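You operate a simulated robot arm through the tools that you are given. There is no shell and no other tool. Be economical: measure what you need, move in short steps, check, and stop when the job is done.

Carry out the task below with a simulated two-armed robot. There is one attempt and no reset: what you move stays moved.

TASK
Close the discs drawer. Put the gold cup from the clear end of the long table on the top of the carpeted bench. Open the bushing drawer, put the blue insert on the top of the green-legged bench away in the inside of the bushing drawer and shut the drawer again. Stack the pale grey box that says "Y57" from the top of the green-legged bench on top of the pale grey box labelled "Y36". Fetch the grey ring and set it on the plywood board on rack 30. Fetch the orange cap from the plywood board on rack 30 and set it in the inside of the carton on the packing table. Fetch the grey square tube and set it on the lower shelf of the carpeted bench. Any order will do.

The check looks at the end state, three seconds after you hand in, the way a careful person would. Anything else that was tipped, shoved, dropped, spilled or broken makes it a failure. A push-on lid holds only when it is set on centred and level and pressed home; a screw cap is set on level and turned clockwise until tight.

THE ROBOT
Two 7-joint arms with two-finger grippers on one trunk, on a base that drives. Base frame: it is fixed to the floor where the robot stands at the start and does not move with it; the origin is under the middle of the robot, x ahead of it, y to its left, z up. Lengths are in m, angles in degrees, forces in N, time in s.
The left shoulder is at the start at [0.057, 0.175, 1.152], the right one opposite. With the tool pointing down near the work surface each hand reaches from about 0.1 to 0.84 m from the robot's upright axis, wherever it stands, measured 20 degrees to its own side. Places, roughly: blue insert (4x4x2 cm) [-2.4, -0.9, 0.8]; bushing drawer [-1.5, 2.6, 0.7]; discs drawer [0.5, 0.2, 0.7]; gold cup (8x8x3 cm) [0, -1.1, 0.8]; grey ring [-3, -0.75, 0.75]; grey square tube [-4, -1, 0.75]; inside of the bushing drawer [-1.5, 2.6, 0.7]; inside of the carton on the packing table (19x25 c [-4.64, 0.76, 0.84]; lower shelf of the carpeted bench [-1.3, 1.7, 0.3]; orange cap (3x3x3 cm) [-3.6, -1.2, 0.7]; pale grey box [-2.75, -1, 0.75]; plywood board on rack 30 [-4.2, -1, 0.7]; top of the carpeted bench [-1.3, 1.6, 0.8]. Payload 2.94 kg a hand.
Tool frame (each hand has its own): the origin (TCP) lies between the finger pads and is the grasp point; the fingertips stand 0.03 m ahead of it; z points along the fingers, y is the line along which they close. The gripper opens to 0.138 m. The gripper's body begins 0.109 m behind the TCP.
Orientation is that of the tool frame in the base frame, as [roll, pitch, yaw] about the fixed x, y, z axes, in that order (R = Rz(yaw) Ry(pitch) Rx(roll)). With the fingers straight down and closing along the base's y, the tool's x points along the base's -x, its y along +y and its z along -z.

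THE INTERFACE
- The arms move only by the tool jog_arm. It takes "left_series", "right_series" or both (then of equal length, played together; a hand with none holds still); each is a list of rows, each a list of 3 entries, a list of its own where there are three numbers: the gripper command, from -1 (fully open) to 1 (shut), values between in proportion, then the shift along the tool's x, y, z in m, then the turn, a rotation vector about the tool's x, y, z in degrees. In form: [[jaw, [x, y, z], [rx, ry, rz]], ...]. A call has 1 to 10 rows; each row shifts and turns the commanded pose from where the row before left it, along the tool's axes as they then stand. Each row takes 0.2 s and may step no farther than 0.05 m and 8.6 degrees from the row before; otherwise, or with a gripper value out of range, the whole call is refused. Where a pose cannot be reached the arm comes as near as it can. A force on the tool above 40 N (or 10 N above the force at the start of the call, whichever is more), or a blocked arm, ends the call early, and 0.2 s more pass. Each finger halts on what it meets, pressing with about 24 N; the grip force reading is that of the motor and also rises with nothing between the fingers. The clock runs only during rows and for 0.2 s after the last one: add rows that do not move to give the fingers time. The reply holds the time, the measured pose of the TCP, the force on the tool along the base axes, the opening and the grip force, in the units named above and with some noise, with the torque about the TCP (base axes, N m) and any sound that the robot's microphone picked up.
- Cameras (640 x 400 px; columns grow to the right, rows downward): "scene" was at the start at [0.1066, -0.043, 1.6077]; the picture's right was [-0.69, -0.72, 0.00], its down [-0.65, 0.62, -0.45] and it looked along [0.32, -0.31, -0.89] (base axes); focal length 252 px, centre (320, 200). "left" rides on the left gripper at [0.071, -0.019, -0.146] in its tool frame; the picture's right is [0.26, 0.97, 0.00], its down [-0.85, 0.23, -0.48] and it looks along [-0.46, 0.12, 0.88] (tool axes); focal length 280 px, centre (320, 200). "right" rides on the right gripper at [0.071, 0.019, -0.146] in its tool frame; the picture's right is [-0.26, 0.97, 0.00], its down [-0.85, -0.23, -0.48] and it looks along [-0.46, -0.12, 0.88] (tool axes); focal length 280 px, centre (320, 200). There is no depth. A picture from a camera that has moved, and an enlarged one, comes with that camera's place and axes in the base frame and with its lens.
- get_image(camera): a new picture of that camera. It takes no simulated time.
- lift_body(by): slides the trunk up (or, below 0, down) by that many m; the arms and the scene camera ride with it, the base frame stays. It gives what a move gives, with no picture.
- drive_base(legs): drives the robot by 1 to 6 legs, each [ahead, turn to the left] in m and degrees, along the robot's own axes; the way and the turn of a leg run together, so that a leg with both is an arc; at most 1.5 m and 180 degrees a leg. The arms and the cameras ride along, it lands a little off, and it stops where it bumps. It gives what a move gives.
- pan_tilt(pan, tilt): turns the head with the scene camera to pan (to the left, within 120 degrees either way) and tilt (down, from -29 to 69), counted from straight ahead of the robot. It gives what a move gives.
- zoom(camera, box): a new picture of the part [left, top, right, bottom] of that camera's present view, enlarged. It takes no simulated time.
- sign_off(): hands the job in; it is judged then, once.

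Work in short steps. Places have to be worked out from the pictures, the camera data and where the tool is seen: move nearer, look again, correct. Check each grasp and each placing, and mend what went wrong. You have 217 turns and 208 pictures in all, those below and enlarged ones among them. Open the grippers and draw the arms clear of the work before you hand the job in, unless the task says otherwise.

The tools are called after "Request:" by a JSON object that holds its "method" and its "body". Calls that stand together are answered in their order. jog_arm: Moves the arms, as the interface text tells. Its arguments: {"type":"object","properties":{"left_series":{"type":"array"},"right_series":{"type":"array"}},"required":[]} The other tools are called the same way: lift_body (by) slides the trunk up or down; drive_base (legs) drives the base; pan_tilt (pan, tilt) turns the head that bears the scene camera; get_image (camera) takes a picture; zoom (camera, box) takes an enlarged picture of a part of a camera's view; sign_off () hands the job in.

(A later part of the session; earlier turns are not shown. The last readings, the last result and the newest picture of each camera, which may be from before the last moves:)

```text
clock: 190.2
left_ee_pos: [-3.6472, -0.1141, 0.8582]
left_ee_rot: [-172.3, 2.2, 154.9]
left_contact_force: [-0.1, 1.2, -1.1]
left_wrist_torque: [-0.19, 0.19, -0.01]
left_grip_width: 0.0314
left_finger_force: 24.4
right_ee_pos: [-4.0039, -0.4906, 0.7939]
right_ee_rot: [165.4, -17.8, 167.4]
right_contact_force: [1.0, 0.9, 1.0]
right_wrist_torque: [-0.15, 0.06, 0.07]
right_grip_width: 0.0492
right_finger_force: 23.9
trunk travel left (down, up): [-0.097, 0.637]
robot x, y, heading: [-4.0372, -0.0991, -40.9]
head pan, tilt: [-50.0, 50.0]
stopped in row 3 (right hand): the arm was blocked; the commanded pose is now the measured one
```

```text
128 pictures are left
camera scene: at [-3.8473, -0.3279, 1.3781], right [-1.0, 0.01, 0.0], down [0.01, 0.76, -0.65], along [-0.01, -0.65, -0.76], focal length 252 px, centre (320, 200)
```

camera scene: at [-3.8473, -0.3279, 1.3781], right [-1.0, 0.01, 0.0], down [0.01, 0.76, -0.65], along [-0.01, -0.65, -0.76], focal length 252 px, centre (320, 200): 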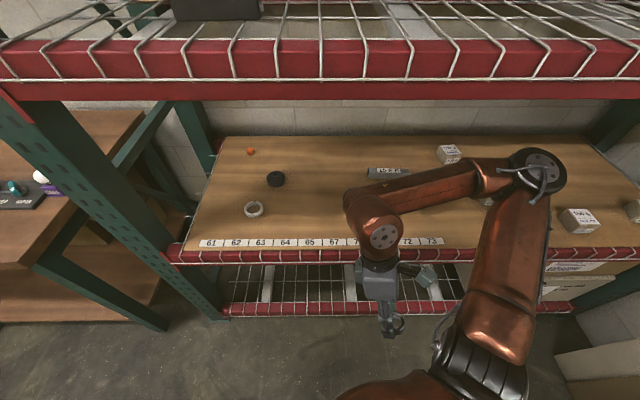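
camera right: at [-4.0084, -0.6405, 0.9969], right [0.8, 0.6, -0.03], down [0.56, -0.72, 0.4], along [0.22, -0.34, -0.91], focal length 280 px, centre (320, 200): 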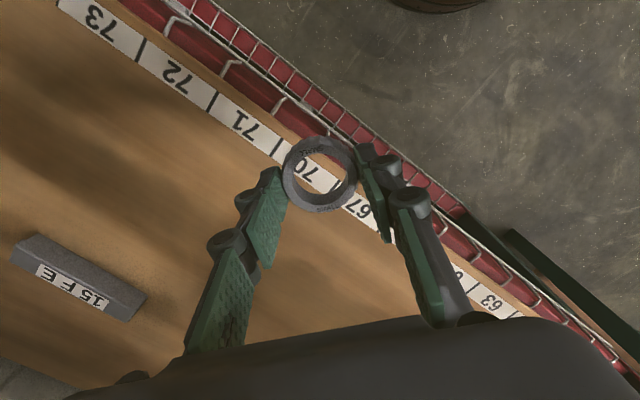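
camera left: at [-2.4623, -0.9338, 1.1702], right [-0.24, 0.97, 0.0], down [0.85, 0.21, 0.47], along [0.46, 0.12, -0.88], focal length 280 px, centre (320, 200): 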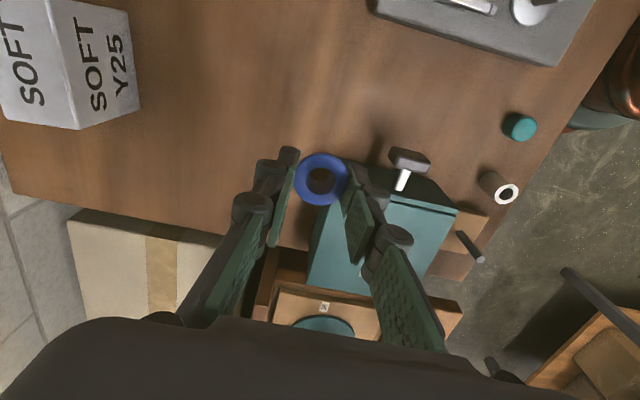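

I need to see what blocks the arms; I look to the left and down at the left arm.

Request:
{"method": "pan_tilt", "body": {"pan": 25, "tilt": 60}}

Request:
{"method": "get_image", "body": {"camera": "scene"}}

Request:
{"method": "get_image", "body": {"camera": "left"}}

Request:
{"method": "get_image", "body": {"camera": "right"}}

```text
clock: 191.6
left_ee_pos: [-3.6496, -0.1182, 0.8576]
left_ee_rot: [-172.6, 2.4, 154.8]
left_contact_force: [0.4, -0.6, -0.1]
left_wrist_torque: [0.0, 0.01, -0.02]
left_grip_width: 0.0315
left_finger_force: 23.0
right_ee_pos: [-4.0052, -0.4947, 0.7898]
right_ee_rot: [165.0, -17.6, 167.4]
right_contact_force: [0.2, 1.0, 0.4]
right_wrist_torque: [0.04, 0.0, 0.0]
right_grip_width: 0.049
right_finger_force: 24.1
trunk travel left (down, up): [-0.097, 0.637]
robot x, y, heading: [-4.0366, -0.0953, -40.5]
head pan, tilt: [25.0, 60.0]
```

```text
127 pictures are left
camera scene: at [-3.7854, -0.2751, 1.3647], right [-0.27, -0.96, 0.0], down [-0.83, 0.24, -0.5], along [0.48, -0.14, -0.87], focal length 252 px, centre (320, 200)
```

scene: 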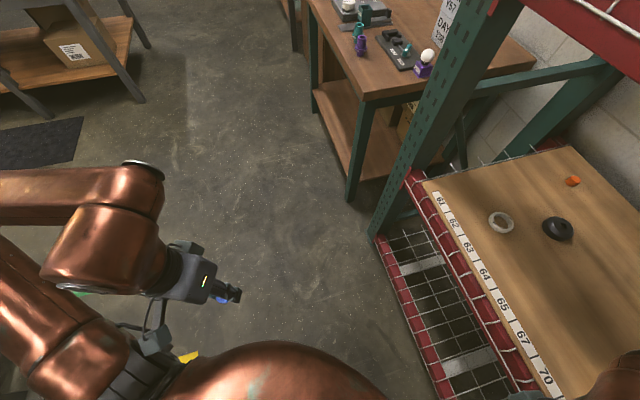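

```text
126 pictures are left
camera left: at [-3.7196, -0.0856, 1.0031], right [0.17, 0.98, -0.13], down [0.87, -0.09, 0.48], along [0.45, -0.2, -0.87], focal length 280 px, centre (320, 200)
```

left: 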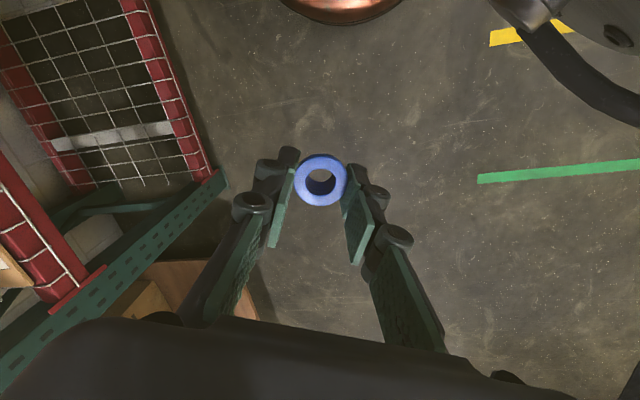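

```text
125 pictures are left
camera right: at [-4.0319, -0.508, 0.9519], right [0.52, 0.84, 0.16], down [0.83, -0.54, 0.13], along [0.19, 0.07, -0.98], focal length 280 px, centre (320, 200)
```

right: 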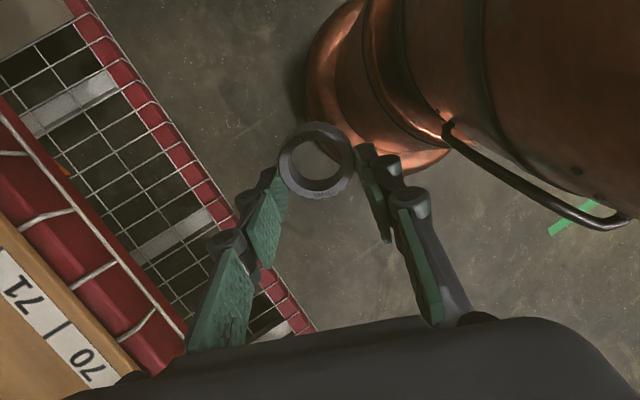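

Both wrists are folded hard against the shoulders. I extend both hands gently forward, away from the body.

Request:
{"method": "jog_arm", "body": {"left_series": [[0.8, [-0.015, -0.004, 0.005], [0, 0, 0]], [0.8, [-0.02, -0.006, 0.005], [0, 0, 0]], [0.8, [-0.03, -0.009, 0], [0, 0, 0]], [0.8, [-0.04, -0.012, 0], [0, 0, 0]], [0.8, [-0.04, -0.012, 0], [0, 0, 0]]]}}

Request:
{"method": "jog_arm", "body": {"right_series": [[0.5, [-0.004, -0.018, -0.006], [0, 0, 0]], [0.5, [-0.004, -0.018, -0.006], [0, 0, 0]], [0.5, [-0.004, -0.018, -0.006], [0, 0, 0]], [0.5, [-0.004, -0.018, -0.006], [0, 0, 0]]]}}

```text
clock: 192.8
left_ee_pos: [-3.5373, -0.2201, 0.8601]
left_ee_rot: [-172.7, 2.3, 154.9]
left_contact_force: [-1.0, -0.5, -0.3]
left_wrist_torque: [0.03, 0.0, -0.04]
left_grip_width: 0.0314
left_finger_force: 24.3
right_ee_pos: [-4.0049, -0.4945, 0.7914]
right_ee_rot: [165.1, -17.5, 167.5]
right_contact_force: [-0.5, -0.1, -0.8]
right_wrist_torque: [0.0, -0.01, 0.01]
right_grip_width: 0.0492
right_finger_force: 23.6
trunk travel left (down, up): [-0.097, 0.637]
robot x, y, heading: [-4.0387, -0.0965, -40.8]
head pan, tilt: [25.0, 60.0]
```

```text
clock: 193.8
left_ee_pos: [-3.5362, -0.2202, 0.8595]
left_ee_rot: [-172.8, 2.2, 154.9]
left_contact_force: [0.9, 0.2, 0.0]
left_wrist_torque: [-0.04, -0.01, -0.04]
left_grip_width: 0.0316
left_finger_force: 24.1
right_ee_pos: [-4.0059, -0.5731, 0.7907]
right_ee_rot: [165.2, -17.5, 167.5]
right_contact_force: [1.2, -0.7, 0.3]
right_wrist_torque: [0.01, -0.01, -0.01]
right_grip_width: 0.0491
right_finger_force: 23.8
trunk travel left (down, up): [-0.097, 0.637]
robot x, y, heading: [-4.0387, -0.0941, -40.9]
head pan, tilt: [25.0, 60.0]
```

Both freed. Now I raise the right hand to z≈0.88 and level it.

Request:
{"method": "jog_arm", "body": {"right_series": [[0.5, [0.008, 0.007, -0.028], [0, 0, 0]], [0.5, [0.008, 0.007, -0.028], [0, 0, 0]], [0.5, [0.008, 0.007, -0.028], [0, 0, 0]], [0.5, [0, 0, 0], [5, -5.5, 0]], [0.5, [0, 0, 0], [5, -5.5, 0]], [0.5, [0, 0, 0], [5, -5.5, 0]]], "left_series": [[0.8, [-0.03, -0.009, 0], [-3, 0, 0]], [0.8, [-0.02, -0.006, 0], [-4, 1, 0]], [0.8, [0, 0, 0], [0, 1, 0]], [0.8, [0, 0, 0], [0, 0, 0]], [0.8, [0, 0, 0], [0, 0, 0]], [0.8, [0, 0, 0], [0, 0, 0]]]}}

Request:
{"method": "pan_tilt", "body": {"pan": -50, "tilt": 50}}

Request:
{"method": "get_image", "body": {"camera": "scene"}}

```text
clock: 195.2
left_ee_pos: [-3.4978, -0.2541, 0.8641]
left_ee_rot: [-179.8, 0.2, 155.0]
left_contact_force: [-0.1, -0.3, 0.0]
left_wrist_torque: [0.02, 0.03, 0.0]
left_grip_width: 0.0316
left_finger_force: 24.2
right_ee_pos: [-4.0029, -0.5749, 0.8798]
right_ee_rot: [-179.3, -1.2, 165.4]
right_contact_force: [-0.9, -0.3, -0.2]
right_wrist_torque: [0.01, -0.01, -0.03]
right_grip_width: 0.0491
right_finger_force: 23.9
trunk travel left (down, up): [-0.097, 0.637]
robot x, y, heading: [-4.0368, -0.0933, -40.9]
head pan, tilt: [25.0, 60.0]
```

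```text
clock: 196.7
left_ee_pos: [-3.4988, -0.2533, 0.8641]
left_ee_rot: [-179.7, 0.2, 154.9]
left_contact_force: [0.3, -0.2, 0.2]
left_wrist_torque: [-0.02, 0.01, -0.01]
left_grip_width: 0.0313
left_finger_force: 23.8
right_ee_pos: [-4.0017, -0.5749, 0.8803]
right_ee_rot: [-179.5, -1.3, 165.5]
right_contact_force: [0.2, -0.5, 0.5]
right_wrist_torque: [0.0, 0.0, 0.01]
right_grip_width: 0.0491
right_finger_force: 24.0
trunk travel left (down, up): [-0.097, 0.637]
robot x, y, heading: [-4.0345, -0.0966, -40.9]
head pan, tilt: [-50.0, 50.0]
```

```text
124 pictures are left
camera scene: at [-3.8506, -0.3341, 1.3773], right [-1.0, 0.01, 0.0], down [0.01, 0.77, -0.64], along [-0.01, -0.64, -0.77], focal length 252 px, centre (320, 200)
```

scene: 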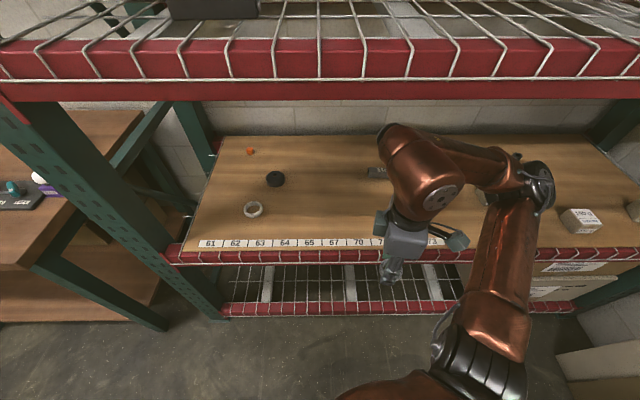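

The posture is good. I lower slightly and slide in under the beam toward (-3.92,-0.82).

Request:
{"method": "jog_arm", "body": {"right_series": [[0.5, [0, 0, 0.025], [0, 0, 0]], [0.5, [-0.023, -0.036, 0], [0, 0, 0]], [0.5, [-0.023, -0.036, 0], [0, 0, 0]], [0.5, [-0.023, -0.036, 0], [0, 0, 0]], [0.5, [-0.023, -0.036, 0], [0, 0, 0]], [0.5, [-0.023, -0.036, 0], [0, 0, 0]], [0.5, [-0.023, -0.036, 0], [0, 0, 0]]]}}

Request:
{"method": "get_image", "body": {"camera": "scene"}}

Request:
{"method": "get_image", "body": {"camera": "right"}}

```text
clock: 198.3
left_ee_pos: [-3.4981, -0.2531, 0.864]
left_ee_rot: [-179.8, 0.4, 154.8]
left_contact_force: [-0.5, -1.4, -0.3]
left_wrist_torque: [0.02, 0.03, 0.04]
left_grip_width: 0.0314
left_finger_force: 24.1
right_ee_pos: [-3.9151, -0.7362, 0.8468]
right_ee_rot: [-179.4, -1.3, 165.2]
right_contact_force: [0.3, 0.7, 0.0]
right_wrist_torque: [-0.03, 0.01, 0.04]
right_grip_width: 0.0492
right_finger_force: 23.9
right hand out of reach, approached as far as the arm can: row 5, 6, 7
trunk travel left (down, up): [-0.097, 0.637]
robot x, y, heading: [-4.037, -0.0968, -40.9]
head pan, tilt: [-50.0, 50.0]
```

```text
123 pictures are left
camera scene: at [-3.8507, -0.3341, 1.3773], right [-1.0, 0.01, 0.0], down [0.01, 0.77, -0.64], along [-0.01, -0.64, -0.77], focal length 252 px, centre (320, 200)
```

scene: 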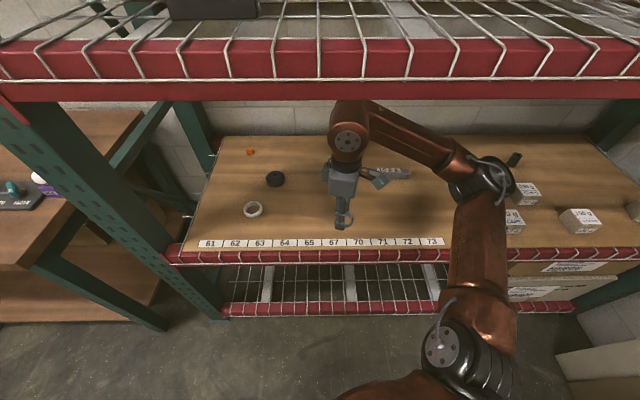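

```text
122 pictures are left
camera right: at [-3.9755, -0.699, 0.9959], right [0.5, 0.87, -0.02], down [0.77, -0.44, 0.46], along [0.39, -0.24, -0.89], focal length 280 px, centre (320, 200)
```

right: 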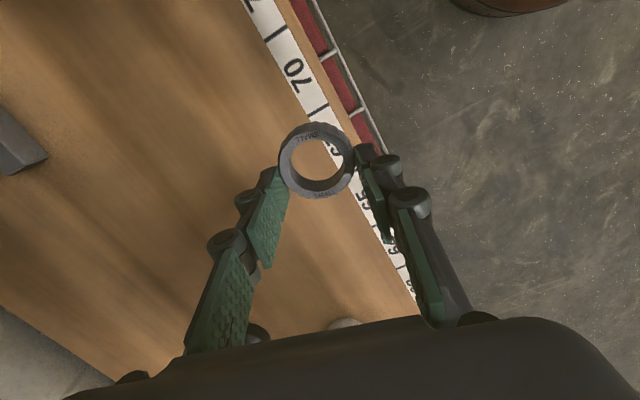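

Reach ends near y -0.74 because of the wrist yaw. I turn the hand toward a more natural yaw and then go 7 cm deeper.

Request:
{"method": "jog_arm", "body": {"right_series": [[0.5, [0, 0, 0], [0, 0, 8]], [0.5, [0, 0, 0], [0, 0, 8]], [0.5, [0, 0, 0], [0, 0, 8]], [0.5, [0, 0, 0], [0, 0, 8]], [0.5, [0, 0, 0], [0, 0, 8]], [0.5, [0, 0, 0], [0, 0, 8]]]}}

Request:
{"method": "get_image", "body": {"camera": "scene"}}

```text
clock: 199.7
left_ee_pos: [-3.4975, -0.2528, 0.8648]
left_ee_rot: [-179.7, 0.3, 155.0]
left_contact_force: [-0.4, 1.2, -0.8]
left_wrist_torque: [-0.03, -0.03, -0.01]
left_grip_width: 0.0314
left_finger_force: 23.8
right_ee_pos: [-3.917, -0.7367, 0.8506]
right_ee_rot: [-178.7, -0.5, 117.3]
right_contact_force: [-0.1, -0.4, -0.4]
right_wrist_torque: [-0.02, 0.0, 0.02]
right_grip_width: 0.0489
right_finger_force: 24.2
trunk travel left (down, up): [-0.097, 0.637]
robot x, y, heading: [-4.0366, -0.0956, -40.8]
head pan, tilt: [-50.0, 50.0]
```

```text
121 pictures are left
camera scene: at [-3.8506, -0.3342, 1.3773], right [-1.0, 0.01, 0.0], down [0.01, 0.77, -0.64], along [-0.01, -0.64, -0.77], focal length 252 px, centre (320, 200)
```

scene: 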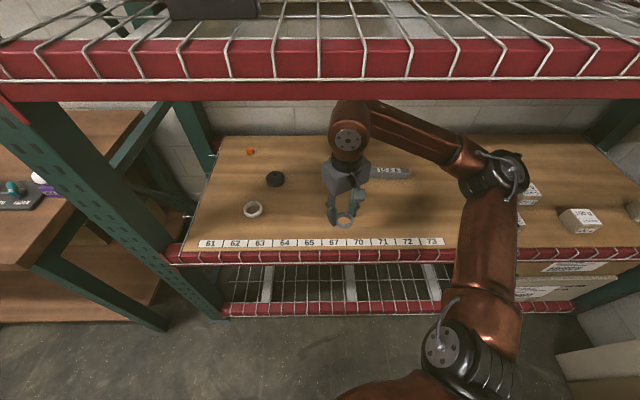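

I move 8 cm deeper.

Request:
{"method": "jog_arm", "body": {"right_series": [[0.5, [-0.0355, -0.018, 0], [0, 0, 0]], [0.5, [-0.0355, -0.018, 0], [0, 0, 0]], [0.5, [0, 0, 0.02], [0, 0, 0]]]}}

Request:
{"method": "get_image", "body": {"camera": "right"}}

```text
clock: 200.5
left_ee_pos: [-3.4969, -0.2532, 0.8648]
left_ee_rot: [-179.8, 0.3, 154.9]
left_contact_force: [0.7, 0.2, -0.1]
left_wrist_torque: [-0.03, 0.01, 0.0]
left_grip_width: 0.0312
left_finger_force: 24.4
right_ee_pos: [-3.9146, -0.8156, 0.8299]
right_ee_rot: [-178.7, -0.6, 117.4]
right_contact_force: [-0.1, 0.3, 0.4]
right_wrist_torque: [0.02, 0.0, 0.01]
right_grip_width: 0.0487
right_finger_force: 23.6
trunk travel left (down, up): [-0.097, 0.637]
robot x, y, heading: [-4.0359, -0.0952, -40.9]
head pan, tilt: [-50.0, 50.0]
```

```text
120 pictures are left
camera right: at [-3.9267, -0.7436, 0.9769], right [0.98, 0.21, -0.02], down [0.2, -0.86, 0.47], along [0.08, -0.47, -0.88], focal length 280 px, centre (320, 200)
```

right: 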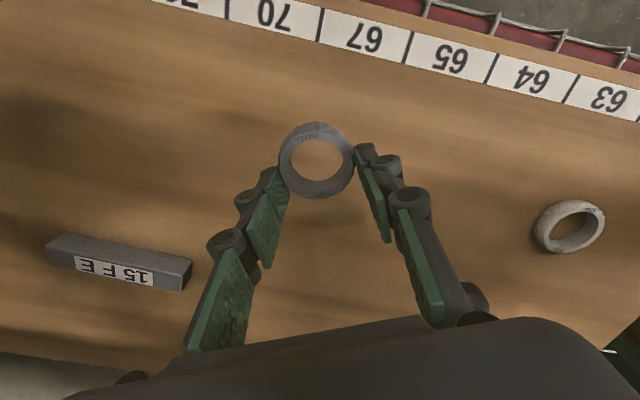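

A clear spot. I lower gently until contact.

Request:
{"method": "jog_arm", "body": {"right_series": [[0.5, [0, 0, 0.008], [0, 0, 0]], [0.5, [0, 0, 0.006], [0, 0, 0]], [0.5, [0, 0, 0.005], [0, 0, 0]], [0.5, [0, 0, 0.004], [0, 0, 0]], [0.5, [0, 0, 0.004], [0, 0, 0]], [0.5, [0, 0, 0.004], [0, 0, 0]], [0.5, [0, 0, 0.004], [0, 0, 0]], [0.5, [0, 0, 0.004], [0, 0, 0]], [0.5, [0, 0, 0.004], [0, 0, 0]]]}}

```text
clock: 202.5
left_ee_pos: [-3.498, -0.255, 0.8642]
left_ee_rot: [-179.6, 0.4, 154.9]
left_contact_force: [-0.6, 0.3, -0.2]
left_wrist_torque: [0.0, 0.0, 0.02]
left_grip_width: 0.0312
left_finger_force: 24.3
right_ee_pos: [-3.9175, -0.816, 0.7871]
right_ee_rot: [-178.7, -0.6, 117.4]
right_contact_force: [-0.5, 0.6, -0.6]
right_wrist_torque: [-0.02, 0.01, 0.01]
right_grip_width: 0.0493
right_finger_force: 23.5
trunk travel left (down, up): [-0.097, 0.637]
robot x, y, heading: [-4.0377, -0.0953, -40.9]
head pan, tilt: [-50.0, 50.0]
```

No contact yet at 0.787; continuing down in small steps.

Request:
{"method": "jog_arm", "body": {"right_series": [[0.5, [0, 0, 0.004], [0, 0, 0]], [0.5, [0, 0, 0.004], [0, 0, 0]], [0.5, [0, 0, 0.004], [0, 0, 0]], [0.5, [0, 0, 0.004], [0, 0, 0]], [0.5, [0, 0, 0.004], [0, 0, 0]], [0.5, [0, 0, 0.004], [0, 0, 0]], [0.5, [0, 0, 0.004], [0, 0, 0]]]}}

Request:
{"method": "get_image", "body": {"camera": "right"}}

```text
clock: 204.1
left_ee_pos: [-3.4982, -0.2526, 0.8643]
left_ee_rot: [-179.7, 0.3, 154.9]
left_contact_force: [-0.3, 0.8, -0.3]
left_wrist_torque: [-0.03, -0.03, 0.03]
left_grip_width: 0.0314
left_finger_force: 24.1
right_ee_pos: [-3.9191, -0.8169, 0.7598]
right_ee_rot: [-178.7, -0.6, 117.5]
right_contact_force: [-1.0, 0.3, 0.3]
right_wrist_torque: [-0.01, 0.04, 0.01]
right_grip_width: 0.0489
right_finger_force: 23.7
trunk travel left (down, up): [-0.097, 0.637]
robot x, y, heading: [-4.0416, -0.096, -40.9]
head pan, tilt: [-50.0, 50.0]
```

```text
119 pictures are left
camera right: at [-3.9301, -0.7444, 0.906], right [0.98, 0.21, -0.02], down [0.2, -0.86, 0.47], along [0.08, -0.47, -0.88], focal length 280 px, centre (320, 200)
```

right: 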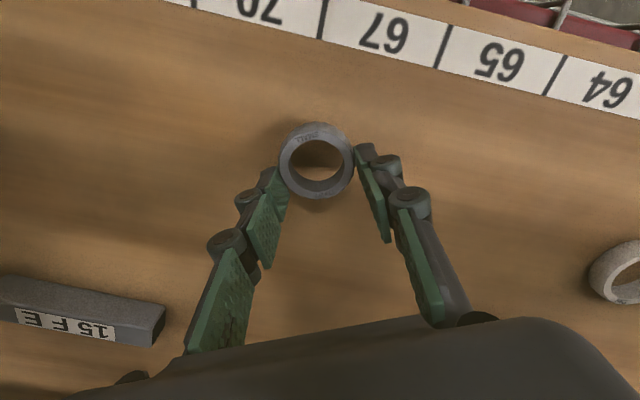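

Nearly there; continuing.

Request:
{"method": "jog_arm", "body": {"right_series": [[0.5, [0, 0, 0.003], [0, 0, 0]], [0.5, [0, 0, 0.003], [0, 0, 0]], [0.5, [0, 0, 0.003], [0, 0, 0]], [0.5, [0, 0, 0.003], [0, 0, 0]], [0.5, [0, 0, 0.003], [0, 0, 0]], [0.5, [0, 0, 0.003], [0, 0, 0]], [0.5, [0, 0, 0.003], [0, 0, 0]]]}}

Request:
{"method": "get_image", "body": {"camera": "right"}}

```text
clock: 205.7
left_ee_pos: [-3.4981, -0.2524, 0.8646]
left_ee_rot: [-179.7, 0.4, 154.9]
left_contact_force: [-0.4, -0.1, -0.7]
left_wrist_torque: [0.01, 0.02, -0.02]
left_grip_width: 0.0316
left_finger_force: 23.6
right_ee_pos: [-3.9191, -0.8173, 0.7422]
right_ee_rot: [-178.7, -0.3, 117.5]
right_contact_force: [-3.3, -0.7, 19.7]
right_wrist_torque: [-0.16, 0.0, 0.02]
right_grip_width: 0.0491
right_finger_force: 23.9
trunk travel left (down, up): [-0.097, 0.637]
robot x, y, heading: [-4.0376, -0.0909, -40.5]
head pan, tilt: [-50.0, 50.0]
```

```text
118 pictures are left
camera right: at [-3.931, -0.7439, 0.8877], right [0.98, 0.21, -0.02], down [0.2, -0.86, 0.48], along [0.08, -0.47, -0.88], focal length 280 px, centre (320, 200)
```

right: 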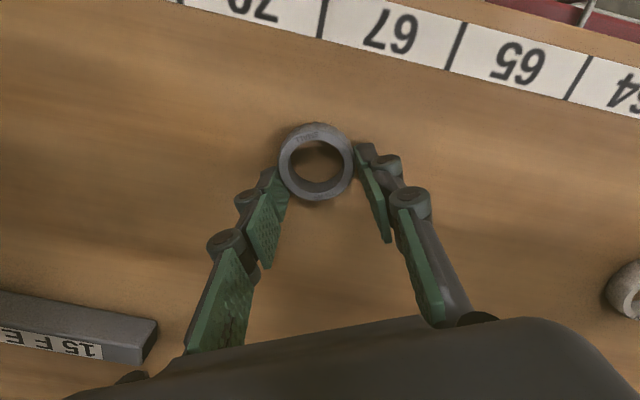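

The ring sits on the board (z≈0.707). I release and rise 7 cm.

Request:
{"method": "jog_arm", "body": {"right_series": [[0.5, [0, 0, -0.001], [0, 0, 0]], [0.1, [0, 0, 0], [0, 0, 0]], [-0.1, [0, 0, 0], [0, 0, 0]], [-0.1, [0, 0, 0], [0, 0, 0]], [-0.1, [0, 0, -0.03], [0, 0, 0]], [-0.1, [0, 0, -0.04], [0, 0, 0]], [-0.1, [0, 0, -0.02], [0, 0, 0]]]}}

Request:
{"method": "get_image", "body": {"camera": "right"}}

```text
clock: 207.3
left_ee_pos: [-3.4974, -0.2539, 0.8641]
left_ee_rot: [-179.7, 0.3, 154.8]
left_contact_force: [-0.5, -0.8, -0.2]
left_wrist_torque: [-0.02, 0.01, 0.0]
left_grip_width: 0.0314
left_finger_force: 23.6
right_ee_pos: [-3.9161, -0.8157, 0.8294]
right_ee_rot: [-178.7, -0.5, 117.4]
right_contact_force: [-0.9, -0.2, -0.2]
right_wrist_torque: [0.0, 0.0, 0.0]
right_grip_width: 0.0759
right_finger_force: 0.0
trunk travel left (down, up): [-0.097, 0.637]
robot x, y, heading: [-4.0396, -0.0949, -41.1]
head pan, tilt: [-50.0, 50.0]
```

```text
117 pictures are left
camera right: at [-3.9284, -0.7444, 0.976], right [0.98, 0.21, -0.02], down [0.2, -0.86, 0.47], along [0.08, -0.47, -0.88], focal length 280 px, centre (320, 200)
```

right: 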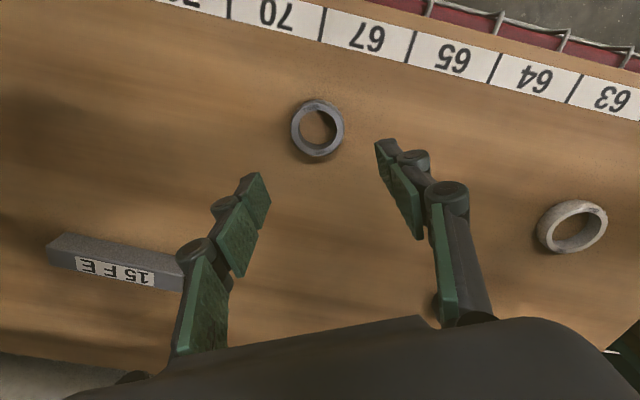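

The ring is down. Next, the tube at ≈(-4.115,-1.007), long along x: I turn the right hand toward yaw ≈0 to close across it.

Request:
{"method": "jog_arm", "body": {"right_series": [[-0.1, [0, 0, 0], [0, 0, 8.3]], [-0.1, [0, 0, 0], [0, 0, 8.3]], [-0.1, [0, 0, 0], [0, 0, 8.3]], [-0.1, [0, 0, 0], [0, 0, 8.3]], [-0.1, [0, 0, 0], [0, 0, 8.3]], [-0.1, [0, 0, 0], [0, 0, 8.3]], [-0.1, [0, 0, 0], [0, 0, 8.3]], [-0.1, [0, 0, 0], [0, 0, 8.3]], [-0.1, [0, 0, 0], [0, 0, 8.3]], [-0.1, [0, 0, 0], [0, 0, 8.3]]]}}

Request:
{"method": "get_image", "body": {"camera": "scene"}}

```text
clock: 209.5
left_ee_pos: [-3.4972, -0.2546, 0.8642]
left_ee_rot: [-179.7, 0.4, 154.9]
left_contact_force: [-0.1, 0.7, -0.3]
left_wrist_torque: [0.0, 0.02, 0.01]
left_grip_width: 0.0317
left_finger_force: 24.2
right_ee_pos: [-3.9168, -0.8152, 0.8281]
right_ee_rot: [-179.4, 1.2, 34.3]
right_contact_force: [0.8, -0.4, -0.2]
right_wrist_torque: [0.02, 0.02, -0.01]
right_grip_width: 0.0757
right_finger_force: 0.1
trunk travel left (down, up): [-0.097, 0.637]
robot x, y, heading: [-4.0339, -0.0941, -40.8]
head pan, tilt: [-50.0, 50.0]
```

```text
116 pictures are left
camera scene: at [-3.8506, -0.3343, 1.3772], right [-1.0, 0.01, 0.0], down [0.01, 0.77, -0.64], along [-0.01, -0.64, -0.77], focal length 252 px, centre (320, 200)
```

scene: 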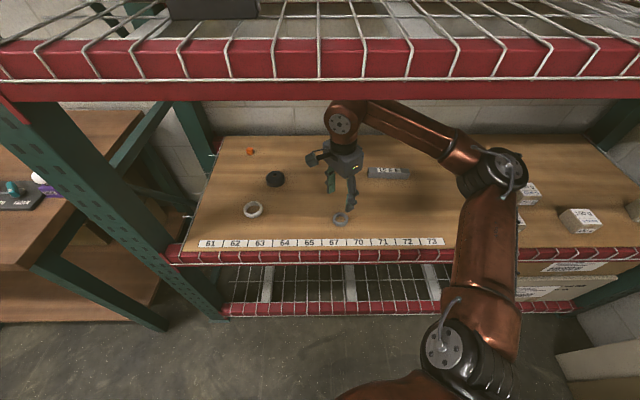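

Four more rotation steps, then half the way to the tube.

Request:
{"method": "jog_arm", "body": {"right_series": [[-0.1, [0, 0, 0], [0, 1.2, 8]], [-0.1, [0, 0, 0], [0, 0, 8]], [-0.1, [0, 0, 0], [0, 0, 8]], [-0.1, [0, 0, 0], [0, 0, 8]], [-0.1, [-0.034, 0.031, 0], [0, 0, 0]], [-0.1, [-0.034, 0.031, 0], [0, 0, 0]], [-0.1, [-0.034, 0.031, 0], [0, 0, 0]], [-0.1, [-0.034, 0.031, 0], [0, 0, 0]]]}}

Request:
{"method": "get_image", "body": {"camera": "scene"}}

Request:
{"method": "get_image", "body": {"camera": "right"}}

```text
clock: 211.3
left_ee_pos: [-3.4982, -0.2549, 0.8646]
left_ee_rot: [-179.8, 0.4, 154.9]
left_contact_force: [-0.6, 0.9, 0.4]
left_wrist_torque: [0.02, 0.0, -0.03]
left_grip_width: 0.0312
left_finger_force: 23.7
right_ee_pos: [-4.0478, -0.9451, 0.8276]
right_ee_rot: [-179.4, 0.4, 2.5]
right_contact_force: [0.5, -0.2, 0.0]
right_wrist_torque: [0.04, 0.0, 0.0]
right_grip_width: 0.076
right_finger_force: 0.0
trunk travel left (down, up): [-0.097, 0.637]
robot x, y, heading: [-4.0397, -0.0961, -40.7]
head pan, tilt: [-50.0, 50.0]
```

```text
115 pictures are left
camera scene: at [-3.851, -0.3353, 1.3771], right [-1.0, 0.01, 0.0], down [0.01, 0.77, -0.64], along [-0.01, -0.64, -0.77], focal length 252 px, centre (320, 200)
```

scene: 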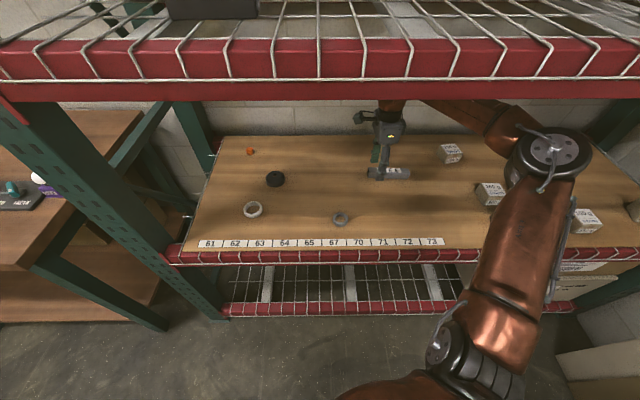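

```text
114 pictures are left
camera right: at [-3.9743, -0.9636, 0.9729], right [-0.22, -0.98, -0.01], down [-0.86, 0.19, 0.48], along [-0.47, 0.11, -0.88], focal length 280 px, centre (320, 200)
```

right: 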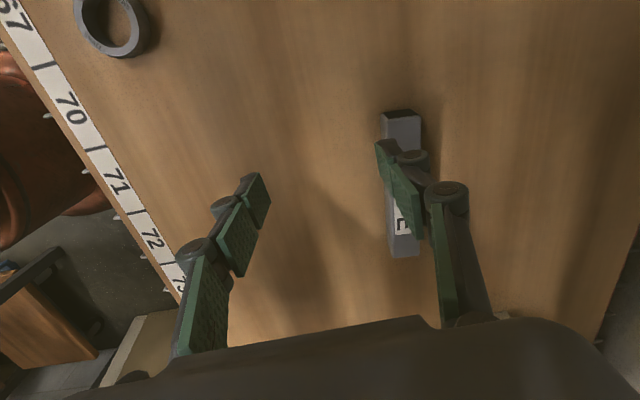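

Tube centre ≈(-4.112,-1.013), yaw ≈-3°. I move over it and align.

Request:
{"method": "jog_arm", "body": {"right_series": [[-0.1, [-0.034, 0.0325, 0], [0, 0, 0]], [-0.1, [-0.033, 0.0325, 0], [0, 0, 5.5]], [-0.1, [0, 0, 0.02], [0.6, 0.4, 0]], [-0.1, [0, 0, 0], [0, 0, 0]]]}}

Request:
{"method": "get_image", "body": {"camera": "right"}}

```text
clock: 212.3
left_ee_pos: [-3.4992, -0.2544, 0.8647]
left_ee_rot: [-179.7, 0.2, 154.8]
left_contact_force: [-0.6, -0.6, -0.3]
left_wrist_torque: [-0.01, 0.02, -0.03]
left_grip_width: 0.0312
left_finger_force: 23.9
right_ee_pos: [-4.1102, -1.0137, 0.8084]
right_ee_rot: [-178.9, -0.1, -3.1]
right_contact_force: [0.0, 0.1, 0.2]
right_wrist_torque: [-0.02, 0.0, -0.03]
right_grip_width: 0.076
right_finger_force: 0.0
trunk travel left (down, up): [-0.097, 0.637]
robot x, y, heading: [-4.0358, -0.0953, -41.1]
head pan, tilt: [-50.0, 50.0]
```

```text
113 pictures are left
camera right: at [-4.0413, -1.0398, 0.9549], right [-0.31, -0.95, -0.02], down [-0.84, 0.27, 0.48], along [-0.45, 0.16, -0.88], focal length 280 px, centre (320, 200)
```

right: 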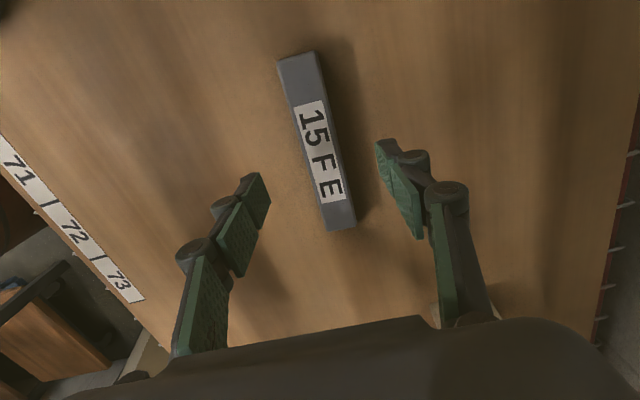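

Well centred. I trim the roll and yaw, descend and close on the tube.

Request:
{"method": "jog_arm", "body": {"right_series": [[-0.1, [-0.002, 0.001, 0.02], [-1.1, 0, 1.5]], [-0.1, [0, 0, 0.02], [0, 0, 0]], [-0.1, [0, 0, 0.015], [0, 0, 0]], [-0.1, [0, 0, 0.01], [0, 0, 0]], [0.4, [0, 0, 0], [0, 0, 0]], [0.8, [0, 0, 0], [0, 0, 0]], [0.8, [0, 0, 0], [0, 0, 0]], [0.8, [0, 0, 0], [0, 0, 0]]]}}

Request:
{"method": "get_image", "body": {"camera": "right"}}

```text
clock: 214.1
left_ee_pos: [-3.4965, -0.2536, 0.8639]
left_ee_rot: [-179.7, 0.2, 154.9]
left_contact_force: [0.3, 0.0, -0.6]
left_wrist_torque: [0.0, -0.02, 0.02]
left_grip_width: 0.0313
left_finger_force: 23.8
right_ee_pos: [-4.1137, -1.0142, 0.744]
right_ee_rot: [179.9, -0.1, -4.6]
right_contact_force: [-0.7, 0.4, 0.1]
right_wrist_torque: [0.02, -0.04, 0.0]
right_grip_width: 0.0295
right_finger_force: 23.7
trunk travel left (down, up): [-0.097, 0.637]
robot x, y, heading: [-4.0392, -0.0942, -40.9]
head pan, tilt: [-50.0, 50.0]
```

```text
112 pictures are left
camera right: at [-4.0449, -1.0396, 0.89], right [-0.34, -0.94, 0.0], down [-0.83, 0.3, 0.48], along [-0.45, 0.16, -0.88], focal length 280 px, centre (320, 200)
```

right: 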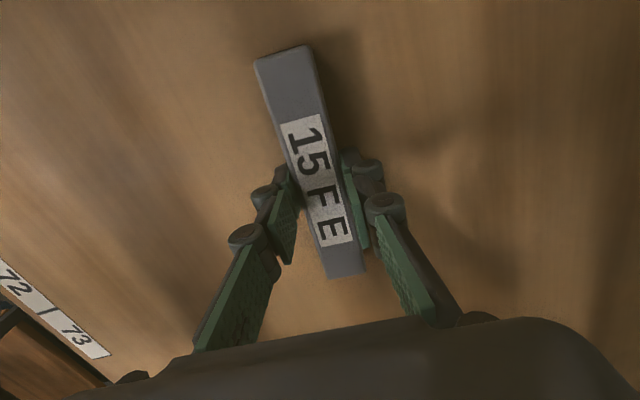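

Tube gripped. I lift it 7 cm and draw it back toward the front of the board.

Request:
{"method": "jog_arm", "body": {"right_series": [[0.8, [0, 0, -0.02], [0, 0, 0]], [0.8, [0, 0, -0.03], [0, 0, 0]], [0.8, [0, 0, -0.04], [0, 0, 0]], [0.8, [0.01, -0.04, -0.01], [0, 0, 0]], [0.8, [0.01, -0.04, 0], [0, 0, 0]], [0.8, [0.01, -0.04, 0], [0, 0, 0]], [0.8, [0.01, -0.04, 0], [0, 0, 0]], [0.8, [0.01, -0.04, 0], [0, 0, 0]]]}}

Request:
{"method": "get_image", "body": {"camera": "scene"}}

Request:
{"method": "get_image", "body": {"camera": "right"}}

```text
clock: 216.1
left_ee_pos: [-3.503, -0.2499, 0.8599]
left_ee_rot: [-179.4, 0.3, 154.3]
left_contact_force: [-0.7, -0.2, 0.4]
left_wrist_torque: [-0.08, -0.14, -0.02]
left_grip_width: 0.0312
left_finger_force: 24.6
right_ee_pos: [-4.0479, -0.7886, 0.7921]
right_ee_rot: [-172.7, 0.9, -2.8]
right_contact_force: [-1.0, 0.8, -1.7]
right_wrist_torque: [-0.13, -0.12, 0.0]
right_grip_width: 0.0293
right_finger_force: 24.2
trunk travel left (down, up): [-0.097, 0.637]
robot x, y, heading: [-4.0358, -0.0909, -41.2]
head pan, tilt: [-50.0, 50.0]
stopped in row 8 (right hand): the arm was blocked; the commanded pose is now the measured one
```

```text
111 pictures are left
camera scene: at [-3.9033, -0.3891, 1.373], right [-1.0, 0.02, -0.04], down [0.04, 0.79, -0.61], along [0.02, -0.61, -0.79], focal length 252 px, centre (320, 200)
```

scene: 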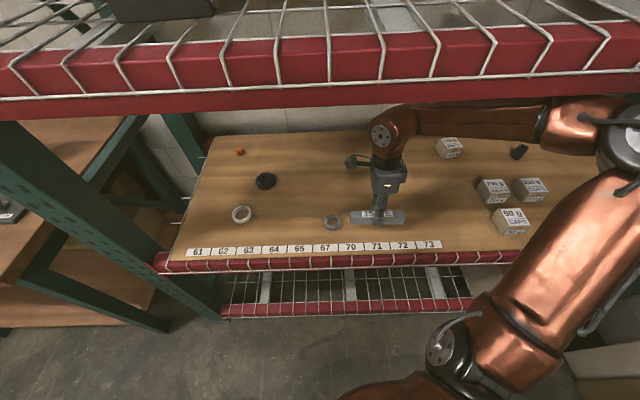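

```text
110 pictures are left
camera right: at [-3.9769, -0.8297, 0.9348], right [-0.31, -0.94, -0.12], down [-0.83, 0.21, 0.51], along [-0.46, 0.26, -0.85], focal length 280 px, centre (320, 200)
```

right: 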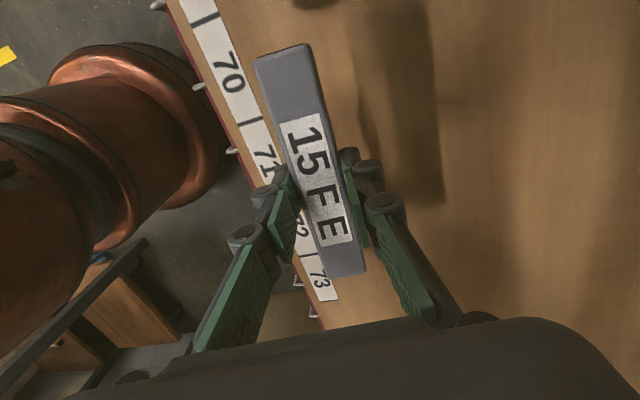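

The elbow touched the beam again. I ease the hand back in 5 cm, then drive out backward on an arc, keeping the arm configuration.

Request:
{"method": "jog_arm", "body": {"right_series": [[0.8, [-0.008, 0.03, 0], [0, 0, 0]], [0.8, [-0.008, 0.03, -0.005], [-3, 0, 0]], [0.8, [0, 0.01, -0.01], [-4, 0, 0]]]}}

Request:
{"method": "get_image", "body": {"camera": "scene"}}

```text
clock: 217.1
left_ee_pos: [-3.4826, -0.2321, 0.8505]
left_ee_rot: [-177.7, -0.3, 154.6]
left_contact_force: [-0.9, -0.2, -0.8]
left_wrist_torque: [0.02, -0.01, 0.03]
left_grip_width: 0.0313
left_finger_force: 24.3
right_ee_pos: [-4.05, -0.8407, 0.8176]
right_ee_rot: [178.7, 2.3, -2.4]
right_contact_force: [0.0, -0.3, -0.9]
right_wrist_torque: [0.0, 0.0, -0.01]
right_grip_width: 0.0295
right_finger_force: 24.3
trunk travel left (down, up): [-0.097, 0.637]
robot x, y, heading: [-4.0404, -0.0942, -40.8]
head pan, tilt: [-50.0, 50.0]
stopped in row 3 (right hand): the arm was blocked; the commanded pose is now the measured one
```

```text
109 pictures are left
camera scene: at [-3.8846, -0.3741, 1.3742], right [-1.0, 0.02, -0.03], down [0.03, 0.79, -0.62], along [0.01, -0.62, -0.79], focal length 252 px, centre (320, 200)
```

scene: 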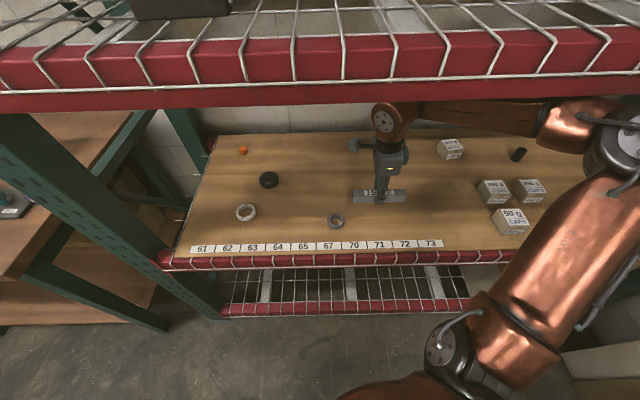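

I try the backing arc in a small step.

Request:
{"method": "drive_base", "body": {"legs": [[-0.15, 7]]}}

Request:
{"method": "get_image", "body": {"camera": "scene"}}

```text
clock: 218.3
left_ee_pos: [-3.5738, 0.0229, 0.8219]
left_ee_rot: [-173.8, 4.0, 153.9]
left_contact_force: [-1.2, 3.2, 3.8]
left_wrist_torque: [-0.3, -0.22, 0.03]
left_grip_width: 0.0315
left_finger_force: 24.2
right_ee_pos: [-4.06, -0.5985, 0.9115]
right_ee_rot: [170.7, 0.3, 3.7]
right_contact_force: [7.2, 0.6, -1.2]
right_wrist_torque: [0.04, 0.7, -0.04]
right_grip_width: 0.0294
right_finger_force: 24.3
trunk travel left (down, up): [-0.097, 0.637]
robot x, y, heading: [-4.1413, -0.0152, -31.1]
head pan, tilt: [-50.0, 50.0]
stopped in leg 1: the robot was blocked; the commanded pose is now the measured one
```

```text
108 pictures are left
camera scene: at [-3.8838, -0.1247, 1.3939], right [-0.99, -0.15, 0.03], down [-0.13, 0.71, -0.69], along [0.08, -0.69, -0.72], focal length 252 px, centre (320, 200)
```

scene: 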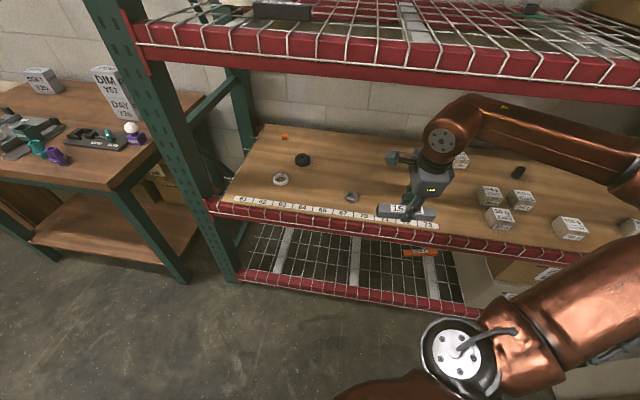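

The hand is out front at y -0.60. I look to the right to see the elbow.

Request:
{"method": "pan_tilt", "body": {"pan": -85, "tilt": 45}}

Request:
{"method": "get_image", "body": {"camera": "scene"}}

```text
clock: 219.3
left_ee_pos: [-3.5641, -0.0016, 0.8096]
left_ee_rot: [-175.4, 1.9, 154.4]
left_contact_force: [0.4, -1.2, 0.4]
left_wrist_torque: [0.12, 0.07, 0.03]
left_grip_width: 0.0312
left_finger_force: 23.9
right_ee_pos: [-4.0417, -0.6319, 0.8832]
right_ee_rot: [173.2, 1.8, 4.3]
right_contact_force: [2.2, -1.6, -2.0]
right_wrist_torque: [0.19, 0.13, -0.02]
right_grip_width: 0.0293
right_finger_force: 24.2
trunk travel left (down, up): [-0.097, 0.637]
robot x, y, heading: [-4.1387, -0.017, -31.0]
head pan, tilt: [-85.0, 45.0]
```

```text
107 pictures are left
camera scene: at [-3.9094, -0.1569, 1.3906], right [-0.9, 0.44, 0.01], down [0.28, 0.61, -0.74], along [-0.33, -0.67, -0.67], focal length 252 px, centre (320, 200)
```

scene: 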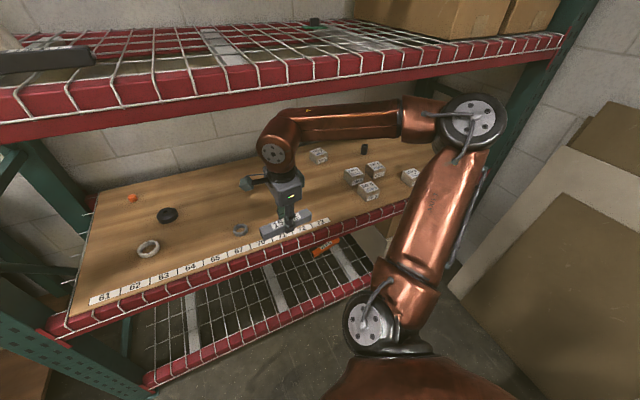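

The elbow is now in front of the rack. I back out another 0.15 m.

Request:
{"method": "drive_base", "body": {"legs": [[-0.15, 8]]}}

Request:
{"method": "get_image", "body": {"camera": "scene"}}

```text
clock: 220.0
left_ee_pos: [-3.5815, 0.008, 0.7924]
left_ee_rot: [-177.2, 2.0, 153.6]
left_contact_force: [-0.6, -3.1, 0.6]
left_wrist_torque: [0.31, -0.06, 0.03]
left_grip_width: 0.0315
left_finger_force: 23.6
right_ee_pos: [-4.0575, -0.6201, 0.868]
right_ee_rot: [172.6, 2.0, 4.8]
right_contact_force: [1.2, 0.5, -1.0]
right_wrist_torque: [0.11, 0.11, -0.03]
right_grip_width: 0.0292
right_finger_force: 23.9
trunk travel left (down, up): [-0.097, 0.637]
robot x, y, heading: [-4.1454, -0.0149, -30.7]
head pan, tilt: [-85.0, 45.0]
stopped in leg 1: the robot was blocked; the commanded pose is now the measured one
```

```text
106 pictures are left
camera scene: at [-3.9724, -0.2244, 1.384], right [-0.9, 0.43, 0.0], down [0.31, 0.64, -0.7], along [-0.3, -0.63, -0.71], focal length 252 px, centre (320, 200)
```

scene: 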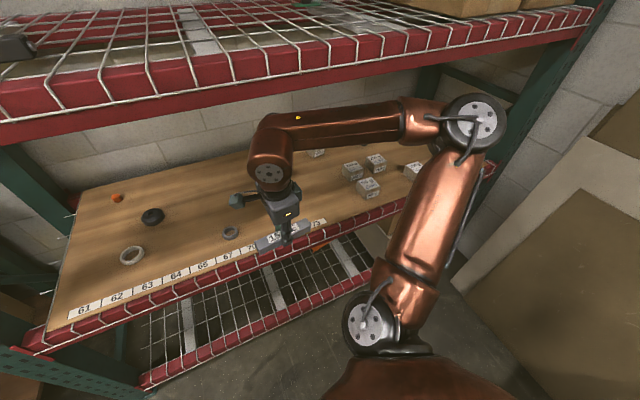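

Something behind blocks the base — likely the packing table. I look back left.

Request:
{"method": "pan_tilt", "body": {"pan": 120, "tilt": 45}}

Request:
{"method": "get_image", "body": {"camera": "scene"}}

```text
clock: 223.0
left_ee_pos: [-3.587, -0.0017, 0.7972]
left_ee_rot: [-177.3, 1.9, 153.9]
left_contact_force: [-1.0, -1.6, 0.1]
left_wrist_torque: [0.12, -0.1, 0.05]
left_grip_width: 0.0316
left_finger_force: 23.9
right_ee_pos: [-4.0637, -0.6328, 0.8618]
right_ee_rot: [173.4, 1.5, 4.6]
right_contact_force: [-1.0, -2.5, -1.1]
right_wrist_torque: [0.11, -0.01, -0.01]
right_grip_width: 0.0294
right_finger_force: 24.5
trunk travel left (down, up): [-0.097, 0.637]
robot x, y, heading: [-4.1489, -0.0117, -30.8]
head pan, tilt: [120.0, 45.0]
```

```text
105 pictures are left
camera scene: at [-3.941, -0.0776, 1.3864], right [1.0, -0.01, 0.01], down [0.0, -0.7, -0.72], along [0.01, 0.72, -0.7], focal length 252 px, centre (320, 200)
```

scene: 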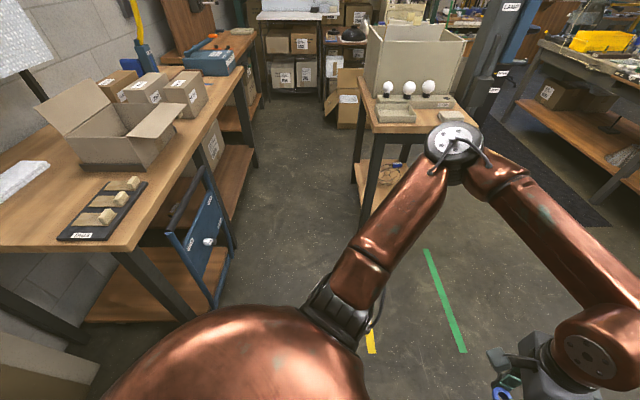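

The packing table's corner is close behind my left-rear. Rather than reversing, I turn left 30° to face along the aisle.

Request:
{"method": "drive_base", "body": {"legs": [[0, 15]]}}

Request:
{"method": "pan_tilt", "body": {"pan": -70, "tilt": 50}}

Request:
{"method": "get_image", "body": {"camera": "scene"}}

```text
clock: 224.3
left_ee_pos: [-3.6159, 0.1174, 0.8103]
left_ee_rot: [-179.0, 2.2, 168.5]
left_contact_force: [0.4, 1.6, 0.5]
left_wrist_torque: [-0.12, 0.07, -0.01]
left_grip_width: 0.0311
left_finger_force: 23.8
right_ee_pos: [-3.9126, -0.6197, 0.8495]
right_ee_rot: [174.7, 0.0, 19.1]
right_contact_force: [-0.2, 0.4, -0.1]
right_wrist_torque: [-0.06, 0.01, 0.02]
right_grip_width: 0.0293
right_finger_force: 23.7
trunk travel left (down, up): [-0.097, 0.637]
robot x, y, heading: [-4.1444, -0.0098, -15.6]
head pan, tilt: [120.0, 45.0]
```

```text
clock: 227.1
left_ee_pos: [-3.6162, 0.1222, 0.8073]
left_ee_rot: [-178.5, 2.1, 168.9]
left_contact_force: [0.6, 2.7, -1.7]
left_wrist_torque: [-0.29, 0.09, -0.04]
left_grip_width: 0.031
left_finger_force: 23.4
right_ee_pos: [-3.9106, -0.6139, 0.8521]
right_ee_rot: [174.5, 0.2, 19.6]
right_contact_force: [1.5, 2.4, 0.6]
right_wrist_torque: [-0.28, 0.08, 0.02]
right_grip_width: 0.0293
right_finger_force: 24.3
trunk travel left (down, up): [-0.097, 0.637]
robot x, y, heading: [-4.147, -0.0152, -15.6]
head pan, tilt: [-70.0, 50.0]
```

```text
104 pictures are left
camera scene: at [-3.8967, -0.1462, 1.3777], right [-1.0, -0.08, 0.0], down [-0.06, 0.76, -0.65], along [0.05, -0.65, -0.76], focal length 252 px, centre (320, 200)
```

scene: 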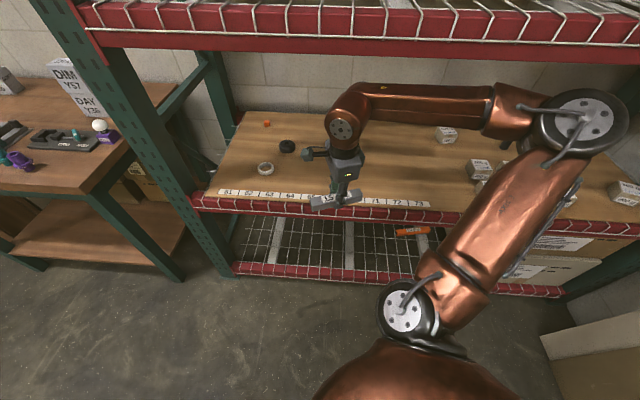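

It turns freely. I complete the turn to face +x, drive forward out of the corner, then raise the trunk to normal height.

Request:
{"method": "drive_base", "body": {"legs": [[0, 18], [0.6, 0]]}}

Request:
{"method": "lift_body", "body": {"by": 0.25}}

Request:
{"method": "pan_tilt", "body": {"pan": -40, "tilt": 50}}

Request:
{"method": "get_image", "body": {"camera": "scene"}}

Request:
{"method": "get_image", "body": {"camera": "left"}}

```text
clock: 231.5
left_ee_pos: [-3.0824, 0.2948, 0.8123]
left_ee_rot: [-179.5, 2.3, -173.2]
left_contact_force: [0.2, -0.1, -0.6]
left_wrist_torque: [0.01, 0.0, 0.0]
left_grip_width: 0.0312
left_finger_force: 24.0
right_ee_pos: [-3.1354, -0.4979, 0.8439]
right_ee_rot: [175.1, -0.3, 37.4]
right_contact_force: [-0.7, -0.6, -0.6]
right_wrist_torque: [-0.01, 0.03, -0.02]
right_grip_width: 0.0294
right_finger_force: 24.0
trunk travel left (down, up): [-0.097, 0.637]
robot x, y, heading: [-3.5486, 0.0118, 2.6]
head pan, tilt: [-70.0, 50.0]
```

```text
clock: 234.1
left_ee_pos: [-3.0837, 0.2937, 1.0619]
left_ee_rot: [-179.5, 2.2, -173.1]
left_contact_force: [-0.1, 0.2, -0.1]
left_wrist_torque: [-0.03, 0.03, 0.0]
left_grip_width: 0.0313
left_finger_force: 23.9
right_ee_pos: [-3.1348, -0.4986, 1.0947]
right_ee_rot: [175.1, -0.2, 37.4]
right_contact_force: [0.1, -0.4, -0.9]
right_wrist_torque: [0.01, 0.01, 0.0]
right_grip_width: 0.0292
right_finger_force: 24.1
trunk travel left (down, up): [-0.347, 0.387]
robot x, y, heading: [-3.5434, 0.0142, 2.7]
head pan, tilt: [-70.0, 50.0]
```

```text
clock: 235.0
left_ee_pos: [-3.0834, 0.2948, 1.062]
left_ee_rot: [-179.5, 2.3, -173.2]
left_contact_force: [0.6, -0.2, -0.2]
left_wrist_torque: [0.02, 0.01, 0.02]
left_grip_width: 0.0311
left_finger_force: 23.6
right_ee_pos: [-3.1335, -0.4991, 1.0952]
right_ee_rot: [175.1, -0.2, 37.4]
right_contact_force: [-0.6, 0.2, -1.4]
right_wrist_torque: [0.0, 0.01, 0.02]
right_grip_width: 0.0294
right_finger_force: 24.0
trunk travel left (down, up): [-0.347, 0.387]
robot x, y, heading: [-3.5441, 0.0146, 2.6]
head pan, tilt: [-40.0, 50.0]
```

```text
103 pictures are left
camera scene: at [-3.4353, -0.0318, 1.6461], right [-0.61, -0.79, 0.0], down [-0.61, 0.47, -0.64], along [0.51, -0.39, -0.77], focal length 252 px, centre (320, 200)
```

scene: 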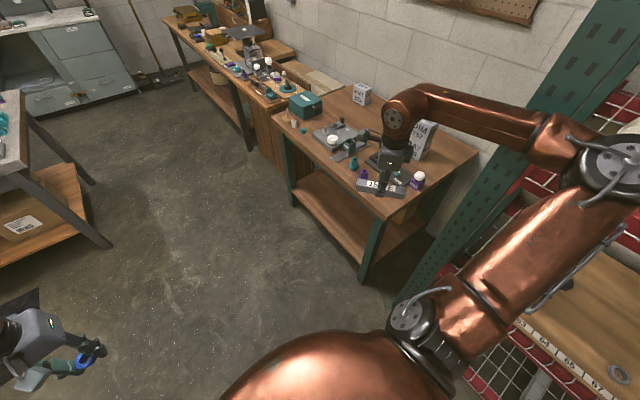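

```text
102 pictures are left
camera left: at [-3.1579, 0.2677, 1.2065], right [-0.37, 0.93, -0.02], down [0.8, 0.33, 0.51], along [0.48, 0.17, -0.86], focal length 280 px, centre (320, 200)
```

left: 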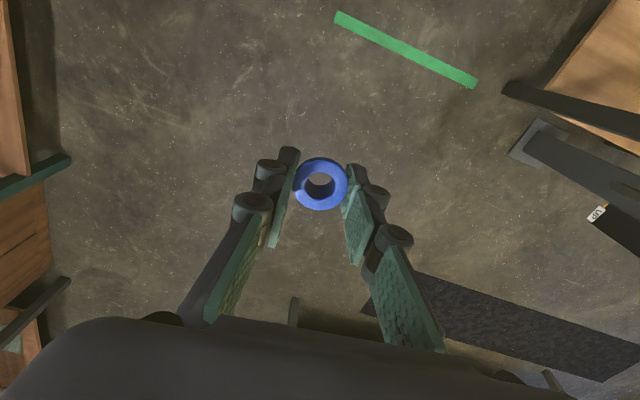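

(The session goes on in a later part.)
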